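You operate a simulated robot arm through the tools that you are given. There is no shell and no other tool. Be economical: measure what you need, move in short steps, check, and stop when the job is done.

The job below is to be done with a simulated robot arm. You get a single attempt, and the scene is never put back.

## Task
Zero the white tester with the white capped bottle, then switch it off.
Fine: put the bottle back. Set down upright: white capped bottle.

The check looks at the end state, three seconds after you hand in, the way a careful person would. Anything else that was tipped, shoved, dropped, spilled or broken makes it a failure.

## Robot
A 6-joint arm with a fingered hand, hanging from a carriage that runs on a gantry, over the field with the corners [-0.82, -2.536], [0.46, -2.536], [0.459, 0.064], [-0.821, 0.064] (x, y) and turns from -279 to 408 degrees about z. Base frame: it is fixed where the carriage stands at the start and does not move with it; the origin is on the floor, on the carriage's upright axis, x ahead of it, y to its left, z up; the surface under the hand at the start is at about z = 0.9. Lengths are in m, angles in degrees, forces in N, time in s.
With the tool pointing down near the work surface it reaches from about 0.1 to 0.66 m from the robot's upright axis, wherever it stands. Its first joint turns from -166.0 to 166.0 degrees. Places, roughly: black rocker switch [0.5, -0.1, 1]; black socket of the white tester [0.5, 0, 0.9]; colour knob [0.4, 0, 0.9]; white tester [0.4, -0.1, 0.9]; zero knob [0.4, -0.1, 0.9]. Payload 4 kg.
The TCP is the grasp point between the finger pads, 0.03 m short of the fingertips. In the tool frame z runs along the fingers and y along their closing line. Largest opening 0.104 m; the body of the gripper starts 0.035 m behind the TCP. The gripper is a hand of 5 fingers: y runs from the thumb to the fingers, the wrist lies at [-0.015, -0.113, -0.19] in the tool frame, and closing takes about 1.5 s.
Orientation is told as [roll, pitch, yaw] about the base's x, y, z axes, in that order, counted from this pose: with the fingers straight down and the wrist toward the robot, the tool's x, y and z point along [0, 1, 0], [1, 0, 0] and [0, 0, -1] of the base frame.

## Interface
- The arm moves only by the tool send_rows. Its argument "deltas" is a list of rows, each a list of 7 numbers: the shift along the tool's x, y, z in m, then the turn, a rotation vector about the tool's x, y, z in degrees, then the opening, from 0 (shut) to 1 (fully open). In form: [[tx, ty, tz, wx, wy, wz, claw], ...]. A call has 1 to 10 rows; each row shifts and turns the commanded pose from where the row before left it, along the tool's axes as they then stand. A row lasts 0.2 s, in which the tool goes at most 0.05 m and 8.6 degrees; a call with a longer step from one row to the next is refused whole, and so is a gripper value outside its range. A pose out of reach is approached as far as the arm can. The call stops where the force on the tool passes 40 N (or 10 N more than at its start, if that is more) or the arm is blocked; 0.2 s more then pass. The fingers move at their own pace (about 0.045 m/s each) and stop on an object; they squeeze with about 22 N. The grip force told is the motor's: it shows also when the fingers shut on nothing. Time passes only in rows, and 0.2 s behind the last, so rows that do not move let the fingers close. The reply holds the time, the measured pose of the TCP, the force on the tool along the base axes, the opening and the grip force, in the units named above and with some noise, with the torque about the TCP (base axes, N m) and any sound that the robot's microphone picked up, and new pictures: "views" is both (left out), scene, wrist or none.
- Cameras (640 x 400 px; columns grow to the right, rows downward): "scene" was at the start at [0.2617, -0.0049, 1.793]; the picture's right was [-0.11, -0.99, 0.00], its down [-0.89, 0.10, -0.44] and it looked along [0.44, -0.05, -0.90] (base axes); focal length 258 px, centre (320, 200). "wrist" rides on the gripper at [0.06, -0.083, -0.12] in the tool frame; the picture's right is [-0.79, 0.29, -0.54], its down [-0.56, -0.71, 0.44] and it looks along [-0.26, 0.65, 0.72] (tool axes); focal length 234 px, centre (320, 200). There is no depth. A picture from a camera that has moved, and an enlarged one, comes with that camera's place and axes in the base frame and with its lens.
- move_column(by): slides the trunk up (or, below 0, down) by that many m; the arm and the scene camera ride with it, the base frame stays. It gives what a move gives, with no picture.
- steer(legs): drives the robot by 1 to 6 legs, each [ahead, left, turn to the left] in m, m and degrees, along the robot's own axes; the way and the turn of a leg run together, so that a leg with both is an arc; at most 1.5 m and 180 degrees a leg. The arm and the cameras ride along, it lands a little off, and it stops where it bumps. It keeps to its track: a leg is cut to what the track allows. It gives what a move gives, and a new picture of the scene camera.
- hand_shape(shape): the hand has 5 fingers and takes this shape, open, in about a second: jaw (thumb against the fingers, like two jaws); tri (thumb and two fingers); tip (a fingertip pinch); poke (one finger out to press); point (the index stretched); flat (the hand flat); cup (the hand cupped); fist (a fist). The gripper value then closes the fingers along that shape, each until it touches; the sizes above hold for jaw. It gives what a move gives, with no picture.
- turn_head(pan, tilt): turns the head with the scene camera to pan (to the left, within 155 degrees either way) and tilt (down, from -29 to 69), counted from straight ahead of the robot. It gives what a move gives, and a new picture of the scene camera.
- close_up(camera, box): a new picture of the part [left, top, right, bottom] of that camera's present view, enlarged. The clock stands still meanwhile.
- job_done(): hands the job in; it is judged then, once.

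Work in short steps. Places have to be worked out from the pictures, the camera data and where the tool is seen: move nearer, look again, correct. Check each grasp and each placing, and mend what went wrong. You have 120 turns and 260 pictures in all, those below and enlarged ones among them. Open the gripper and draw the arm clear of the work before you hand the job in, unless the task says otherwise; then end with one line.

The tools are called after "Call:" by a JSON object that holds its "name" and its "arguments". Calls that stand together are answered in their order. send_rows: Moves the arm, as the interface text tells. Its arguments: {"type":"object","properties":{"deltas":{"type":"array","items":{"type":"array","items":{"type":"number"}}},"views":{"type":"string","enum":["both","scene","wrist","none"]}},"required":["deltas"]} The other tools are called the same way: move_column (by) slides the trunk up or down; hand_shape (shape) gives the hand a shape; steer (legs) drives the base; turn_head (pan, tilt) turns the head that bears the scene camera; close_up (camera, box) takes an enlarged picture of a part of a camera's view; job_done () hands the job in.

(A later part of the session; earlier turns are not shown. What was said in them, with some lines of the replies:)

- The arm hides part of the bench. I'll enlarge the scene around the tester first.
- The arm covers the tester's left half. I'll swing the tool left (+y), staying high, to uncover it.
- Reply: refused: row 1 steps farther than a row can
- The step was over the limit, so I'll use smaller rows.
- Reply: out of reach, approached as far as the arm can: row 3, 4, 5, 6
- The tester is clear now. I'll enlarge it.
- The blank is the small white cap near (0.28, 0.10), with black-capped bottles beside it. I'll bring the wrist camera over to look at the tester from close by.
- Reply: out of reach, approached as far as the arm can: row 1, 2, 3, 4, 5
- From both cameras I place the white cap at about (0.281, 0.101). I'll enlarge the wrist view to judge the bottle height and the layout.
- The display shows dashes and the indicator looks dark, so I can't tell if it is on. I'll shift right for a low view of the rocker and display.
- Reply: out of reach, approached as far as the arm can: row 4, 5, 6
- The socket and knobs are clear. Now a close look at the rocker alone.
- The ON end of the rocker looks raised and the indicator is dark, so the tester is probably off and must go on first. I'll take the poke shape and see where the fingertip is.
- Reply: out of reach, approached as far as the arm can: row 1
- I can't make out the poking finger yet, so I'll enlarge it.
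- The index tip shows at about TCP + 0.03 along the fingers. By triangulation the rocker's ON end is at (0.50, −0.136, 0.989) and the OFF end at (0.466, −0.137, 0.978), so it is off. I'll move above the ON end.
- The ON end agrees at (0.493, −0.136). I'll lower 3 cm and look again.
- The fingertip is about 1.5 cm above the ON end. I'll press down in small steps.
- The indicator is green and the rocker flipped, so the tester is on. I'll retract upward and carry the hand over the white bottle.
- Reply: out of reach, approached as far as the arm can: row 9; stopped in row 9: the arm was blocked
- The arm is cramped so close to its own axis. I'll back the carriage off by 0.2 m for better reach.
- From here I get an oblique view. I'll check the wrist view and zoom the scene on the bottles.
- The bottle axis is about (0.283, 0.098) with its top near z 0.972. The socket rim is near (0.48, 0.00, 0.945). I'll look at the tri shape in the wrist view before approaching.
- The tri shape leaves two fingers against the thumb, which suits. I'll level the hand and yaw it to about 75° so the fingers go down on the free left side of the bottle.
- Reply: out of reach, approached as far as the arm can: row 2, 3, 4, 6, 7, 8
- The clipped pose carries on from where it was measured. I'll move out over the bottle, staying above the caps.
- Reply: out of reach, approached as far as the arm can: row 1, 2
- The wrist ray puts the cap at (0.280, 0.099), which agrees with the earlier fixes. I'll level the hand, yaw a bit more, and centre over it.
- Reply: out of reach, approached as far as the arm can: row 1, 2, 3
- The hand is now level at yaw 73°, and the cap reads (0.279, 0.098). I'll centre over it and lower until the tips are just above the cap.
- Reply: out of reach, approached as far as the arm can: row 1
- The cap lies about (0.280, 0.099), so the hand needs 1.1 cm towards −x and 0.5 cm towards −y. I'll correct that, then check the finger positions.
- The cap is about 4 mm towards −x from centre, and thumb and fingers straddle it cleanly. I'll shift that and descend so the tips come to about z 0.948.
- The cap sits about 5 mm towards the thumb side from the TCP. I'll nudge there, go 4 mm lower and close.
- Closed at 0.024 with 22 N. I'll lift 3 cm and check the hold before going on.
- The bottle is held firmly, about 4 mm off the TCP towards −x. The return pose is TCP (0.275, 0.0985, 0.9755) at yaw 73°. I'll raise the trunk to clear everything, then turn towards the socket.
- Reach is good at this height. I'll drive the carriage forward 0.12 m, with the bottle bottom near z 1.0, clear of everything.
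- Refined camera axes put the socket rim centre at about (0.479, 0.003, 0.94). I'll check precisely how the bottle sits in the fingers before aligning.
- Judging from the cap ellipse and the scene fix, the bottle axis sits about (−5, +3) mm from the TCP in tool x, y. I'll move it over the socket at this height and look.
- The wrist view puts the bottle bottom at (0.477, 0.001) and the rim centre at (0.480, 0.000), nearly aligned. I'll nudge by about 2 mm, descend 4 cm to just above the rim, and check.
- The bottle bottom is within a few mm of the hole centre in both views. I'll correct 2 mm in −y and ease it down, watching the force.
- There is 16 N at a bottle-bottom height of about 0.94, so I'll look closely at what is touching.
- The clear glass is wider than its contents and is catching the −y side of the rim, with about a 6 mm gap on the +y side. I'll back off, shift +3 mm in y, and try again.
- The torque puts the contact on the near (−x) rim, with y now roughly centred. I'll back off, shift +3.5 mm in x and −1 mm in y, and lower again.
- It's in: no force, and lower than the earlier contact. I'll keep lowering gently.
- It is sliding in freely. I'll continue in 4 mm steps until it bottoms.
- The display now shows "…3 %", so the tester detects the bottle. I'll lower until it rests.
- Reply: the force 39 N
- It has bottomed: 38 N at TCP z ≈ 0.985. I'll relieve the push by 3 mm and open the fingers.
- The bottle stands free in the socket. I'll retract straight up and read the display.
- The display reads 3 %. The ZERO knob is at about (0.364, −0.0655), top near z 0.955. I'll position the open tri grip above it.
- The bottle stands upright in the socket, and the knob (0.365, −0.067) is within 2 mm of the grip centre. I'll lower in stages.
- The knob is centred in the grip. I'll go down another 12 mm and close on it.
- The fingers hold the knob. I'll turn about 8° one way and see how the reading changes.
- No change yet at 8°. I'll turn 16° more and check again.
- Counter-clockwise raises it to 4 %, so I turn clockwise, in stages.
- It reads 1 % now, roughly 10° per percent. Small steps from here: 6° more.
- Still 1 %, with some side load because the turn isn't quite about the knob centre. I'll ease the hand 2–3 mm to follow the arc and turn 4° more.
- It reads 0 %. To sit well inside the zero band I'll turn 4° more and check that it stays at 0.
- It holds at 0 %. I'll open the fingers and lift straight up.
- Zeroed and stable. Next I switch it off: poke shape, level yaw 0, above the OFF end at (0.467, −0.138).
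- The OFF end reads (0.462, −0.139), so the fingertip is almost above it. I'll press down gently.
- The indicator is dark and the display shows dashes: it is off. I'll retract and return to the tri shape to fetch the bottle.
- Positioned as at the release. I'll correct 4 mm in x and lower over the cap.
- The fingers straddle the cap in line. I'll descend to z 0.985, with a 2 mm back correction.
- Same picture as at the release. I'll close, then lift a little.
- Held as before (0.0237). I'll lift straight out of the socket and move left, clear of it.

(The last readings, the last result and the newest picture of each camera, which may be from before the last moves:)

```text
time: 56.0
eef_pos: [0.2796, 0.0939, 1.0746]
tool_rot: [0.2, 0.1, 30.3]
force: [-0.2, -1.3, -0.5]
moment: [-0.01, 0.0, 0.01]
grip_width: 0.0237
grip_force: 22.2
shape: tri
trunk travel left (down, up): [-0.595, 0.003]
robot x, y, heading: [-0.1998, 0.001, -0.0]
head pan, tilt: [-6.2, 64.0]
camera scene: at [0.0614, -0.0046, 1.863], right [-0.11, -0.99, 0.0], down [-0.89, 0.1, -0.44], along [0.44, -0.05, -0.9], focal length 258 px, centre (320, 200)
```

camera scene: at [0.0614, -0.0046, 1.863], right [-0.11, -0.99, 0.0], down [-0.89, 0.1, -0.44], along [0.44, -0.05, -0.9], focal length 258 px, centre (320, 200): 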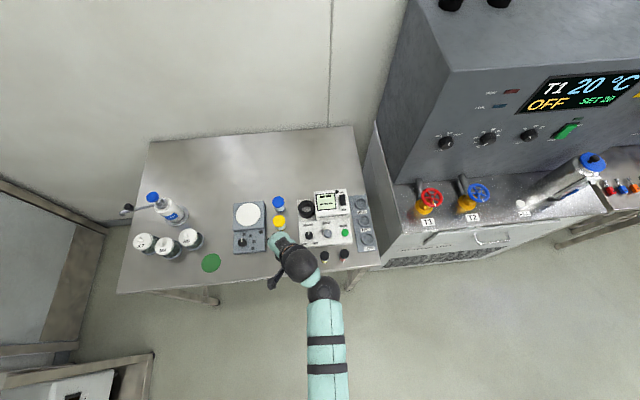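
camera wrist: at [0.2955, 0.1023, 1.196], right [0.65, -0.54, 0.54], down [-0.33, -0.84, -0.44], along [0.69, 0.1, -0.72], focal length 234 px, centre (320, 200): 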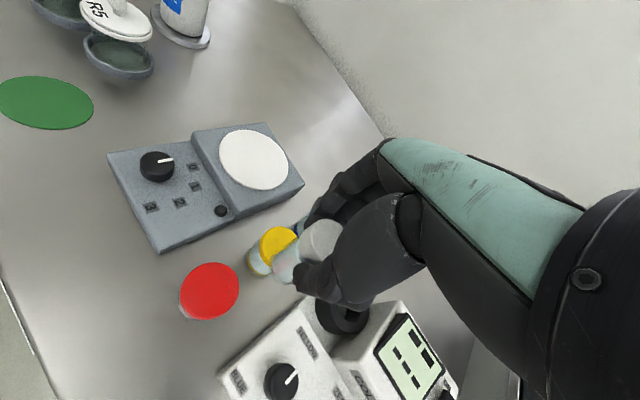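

Back at the bottle's spot. I'll yaw to 73°, shift 5 mm to the recorded place, and lower to 2.5 cm above the bench.

Call:
{"name": "send_rows", "arguments": {"deltas": [[0, 0, 0, 0, 0, -8.5, 0.1], [0, 0, 0, 0, 0, -8.5, 0.1], [0, 0, 0, 0, 0, -8.5, 0.1], [0, 0, 0, 0, 0, -8.5, 0.1], [0, 0, 0, 0, 0, -8.5, 0.1], [0.0057, 0.003, 0, 0, 0, 0, 0.1], [0, 0, 0.025, 0, 0, 0, 0.1], [0, 0, 0.025, 0, 0, 0, 0.1], [0, 0, 0.022, 0, 0, 0, 0.1]]}}

Call:
{"name": "close_up", "arguments": {"camera": "wrist", "box": [210, 170, 402, 350]}}

Call:
{"name": "close_up", "arguments": {"camera": "scene", "box": [250, 210, 330, 270]}}

```text
time: 58.0
eef_pos: [0.2742, 0.0981, 1.0016]
tool_rot: [0.1, 0.0, 73.0]
force: [0.2, -1.0, -0.2]
moment: [0.0, -0.03, 0.04]
grip_width: 0.0239
grip_force: 21.9
shape: tri
trunk travel left (down, up): [-0.595, 0.003]
robot x, y, heading: [-0.2003, 0.0012, 0.3]
head pan, tilt: [-6.2, 64.0]
camera scene: at [0.0614, -0.0046, 1.863], right [-0.11, -0.99, 0.0], down [-0.89, 0.1, -0.44], along [0.44, -0.05, -0.9], focal length 258 px, centre (320, 200)
camera wrist: at [0.1919, 0.0359, 1.1231], right [0.84, 0.04, 0.54], down [0.33, -0.84, -0.44], along [0.43, 0.54, -0.72], focal length 234 px, centre (320, 200)
```

scene: 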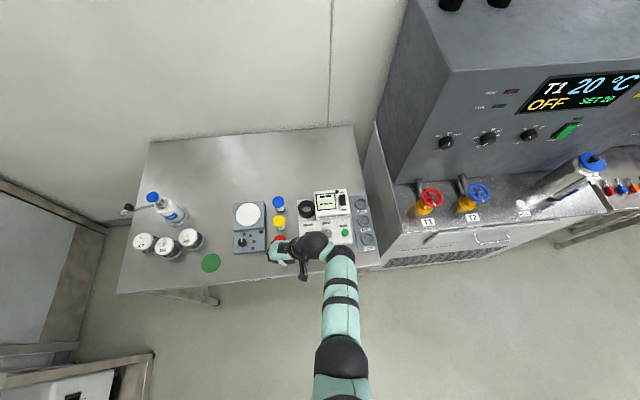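
wrist: 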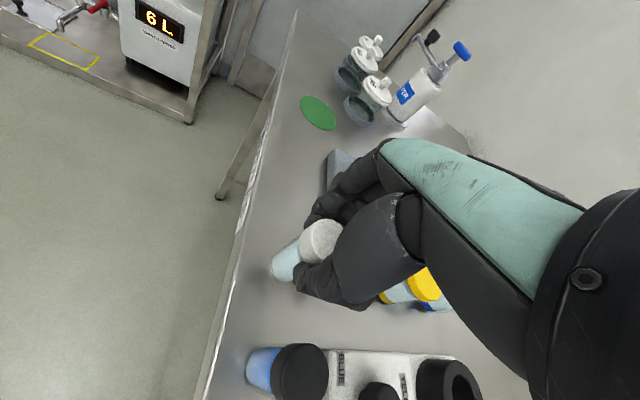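

```text
2.22 times, centred on (306, 260) of wrist
camera zoom: at [0.1919, 0.0359, 1.1231], right [0.84, 0.04, 0.54], down [0.33, -0.84, -0.44], along [0.43, 0.54, -0.72], focal length 520 px, centre (351, 67)
```

zoom: 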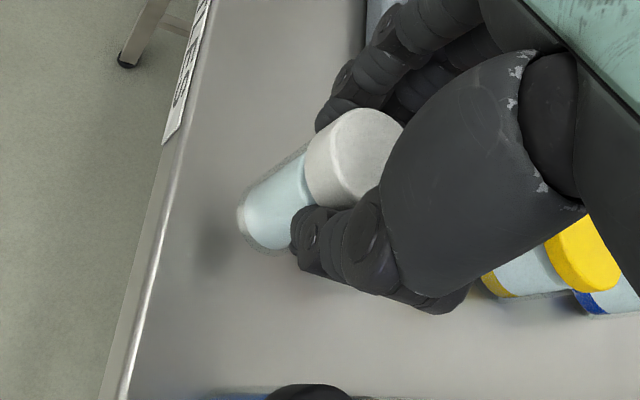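

```text
6.67 times, centred on (290, 240) of scene
camera zoom: at [0.0614, -0.0046, 1.863], right [-0.11, -0.99, 0.0], down [-0.89, 0.1, -0.44], along [0.44, -0.05, -0.9], focal length 1719 px, centre (520, -67)
```

zoom: 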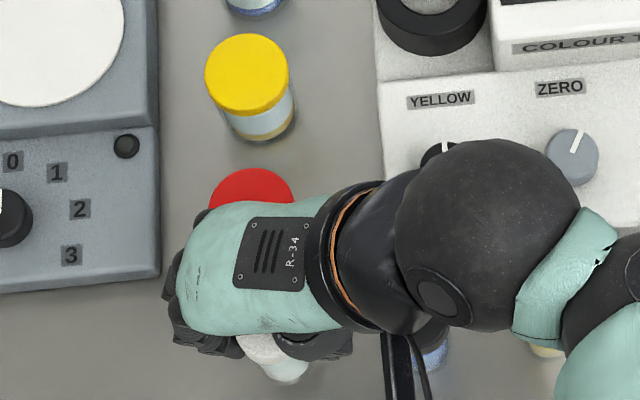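

It hangs upright over its old spot. I'll lower gently to contact, at about TCP z 0.975.

Call:
{"name": "send_rows", "arguments": {"deltas": [[0, 0, 0.012, 0, 0, 0, 0.1], [0, 0, 0.008, 0, 0, 0, 0.1], [0, 0, 0.003, 0, 0, 0, 0.1], [0, 0, 0.003, 0, 0, 0, 0.1]], "views": "wrist"}}

Call:
{"name": "close_up", "arguments": {"camera": "wrist", "box": [210, 170, 402, 350]}}

```text
time: 59.0
eef_pos: [0.2756, 0.099, 0.9763]
tool_rot: [0.1, 0.0, 72.9]
force: [0.6, 0.2, -0.4]
moment: [0.03, 0.01, -0.03]
grip_width: 0.0238
grip_force: 22.3
shape: tri
trunk travel left (down, up): [-0.595, 0.003]
robot x, y, heading: [-0.1995, -0.0025, -0.2]
head pan, tilt: [-6.2, 64.0]
camera wrist: at [0.1926, 0.0357, 1.0972], right [0.84, 0.04, 0.54], down [0.33, -0.84, -0.44], along [0.43, 0.54, -0.72], focal length 234 px, centre (320, 200)
```

wrist: 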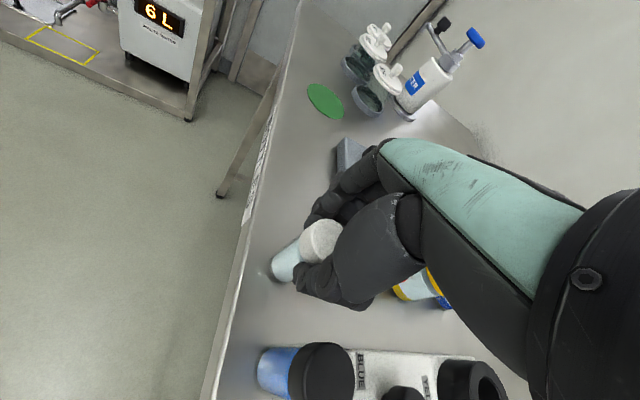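

```text
2.22 times, centred on (306, 260) of wrist
camera zoom: at [0.1926, 0.0357, 1.0972], right [0.84, 0.04, 0.54], down [0.33, -0.84, -0.44], along [0.43, 0.54, -0.72], focal length 520 px, centre (351, 67)
```

zoom: 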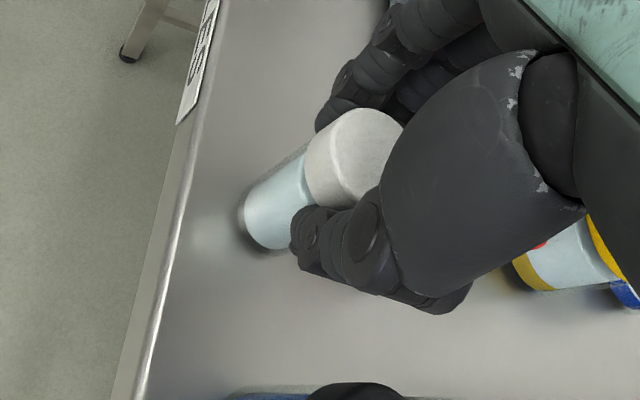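

Almost down, with no contact force yet. Two-millimetre steps until it touches.

Call:
{"name": "send_rows", "arguments": {"deltas": [[0, 0, 0.002, 0, 0, 0, 0.1], [0, 0, 0.002, 0, 0, 0, 0.1]], "views": "none"}}

```text
time: 59.5
eef_pos: [0.2753, 0.0983, 0.9748]
tool_rot: [0.1, 0.1, 73.0]
force: [-0.8, -0.8, 3.4]
moment: [0.01, 0.02, 0.01]
grip_width: 0.0238
grip_force: 22.1
shape: tri
trunk travel left (down, up): [-0.595, 0.003]
robot x, y, heading: [-0.1992, -0.0008, 0.2]
head pan, tilt: [-6.2, 64.0]
```

Touching at 3.4 N. I'll seat it 1 mm more and open.

Call:
{"name": "send_rows", "arguments": {"deltas": [[0, 0, 0.001, 0, 0, 0, 0.1], [0, 0, 0, 0, 0, 0, 0.3], [0, 0, 0, 0, 0, 0, 0.45], [0, 0, 0, 0, 0, 0, 0.6], [0, 0, 0, 0, 0, 0, 0.7], [0, 0, 0, 0, 0, 0, 0.7]], "views": "wrist"}}

Call:
{"name": "close_up", "arguments": {"camera": "wrist", "box": [210, 170, 402, 350]}}

```text
time: 61.0
eef_pos: [0.2743, 0.0973, 0.9726]
tool_rot: [0.0, 0.0, 72.9]
force: [0.5, -0.5, 0.4]
moment: [-0.05, -0.02, 0.01]
grip_width: 0.0724
grip_force: 0.1
shape: tri
trunk travel left (down, up): [-0.595, 0.003]
robot x, y, heading: [-0.2037, -0.0005, 0.1]
head pan, tilt: [-6.2, 64.0]
camera wrist: at [0.1922, 0.0354, 1.093], right [0.84, 0.04, 0.54], down [0.33, -0.84, -0.44], along [0.43, 0.54, -0.72], focal length 234 px, centre (320, 200)
```

wrist: 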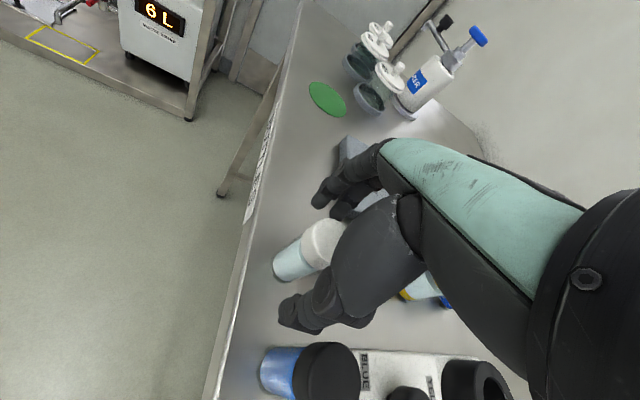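

```text
2.22 times, centred on (306, 260) of wrist
camera zoom: at [0.1922, 0.0354, 1.093], right [0.84, 0.04, 0.54], down [0.33, -0.84, -0.44], along [0.43, 0.54, -0.72], focal length 520 px, centre (351, 67)
```

zoom: 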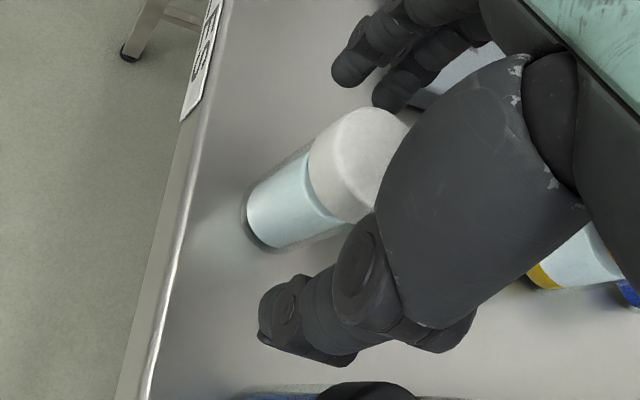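

The bottle stands free and upright. I'll lift straight up, then drive the carriage back to clear the work and check everything.

Call:
{"name": "send_rows", "arguments": {"deltas": [[0, 0, -0.015, 0, 0, 0, 0.7], [0, 0, -0.02, 0, 0, 0, 0.7], [0, 0, -0.03, 0, 0, 0, 0.7], [0, 0, -0.035, 0, 0, 0, 0.7]], "views": "none"}}

Call:
{"name": "steer", "arguments": {"legs": [[-0.25, 0, 0]]}}

Call:
{"name": "close_up", "arguments": {"camera": "scene", "box": [250, 150, 394, 240]}}

```text
time: 62.0
eef_pos: [0.2767, 0.0973, 1.072]
tool_rot: [0.2, 0.1, 72.8]
force: [-0.7, -0.1, -1.3]
moment: [0.04, -0.02, -0.01]
grip_width: 0.0723
grip_force: 0.0
shape: tri
trunk travel left (down, up): [-0.595, 0.003]
robot x, y, heading: [-0.2007, -0.001, -0.1]
head pan, tilt: [-6.2, 64.0]
```

```text
time: 63.8
eef_pos: [0.033, 0.0969, 1.0716]
tool_rot: [0.1, 0.0, 72.7]
force: [-0.7, -1.0, -0.9]
moment: [-0.02, -0.01, -0.01]
grip_width: 0.0724
grip_force: 0.1
shape: tri
trunk travel left (down, up): [-0.595, 0.003]
robot x, y, heading: [-0.4486, 0.0038, -0.3]
head pan, tilt: [-6.2, 64.0]
camera scene: at [-0.1844, -0.0053, 1.863], right [-0.11, -0.99, 0.0], down [-0.89, 0.1, -0.44], along [0.44, -0.05, -0.9], focal length 258 px, centre (320, 200)
```

scene: 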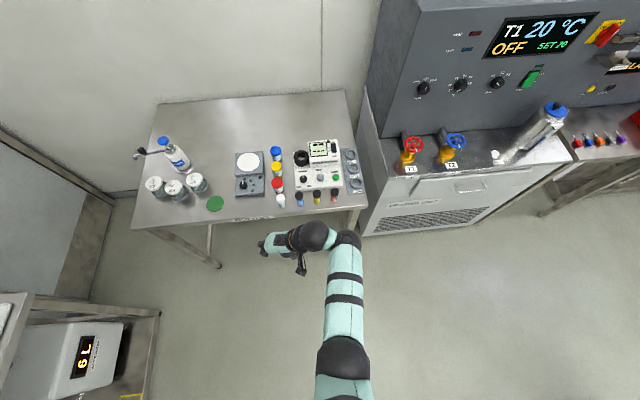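

```text
4.44 times, centred on (322, 195) of scene
camera zoom: at [-0.1844, -0.0053, 1.863], right [-0.11, -0.99, 0.0], down [-0.89, 0.1, -0.44], along [0.44, -0.05, -0.9], focal length 1146 px, centre (311, 222)
```

zoom: 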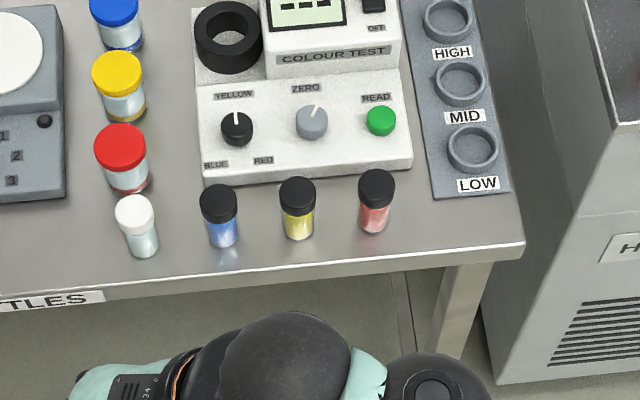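

All the bottles are upright, the white one is back in its place, the zero knob is turned from its start, and the tester is off. The arm is clear with the hand open, so I'm handing in.

Call:
{"name": "job_done", "arguments": {}}

```text
The job is handed in.
```

The white tester was zeroed to 0 % with the white capped bottle and switched off, and the bottle is back upright in its place.
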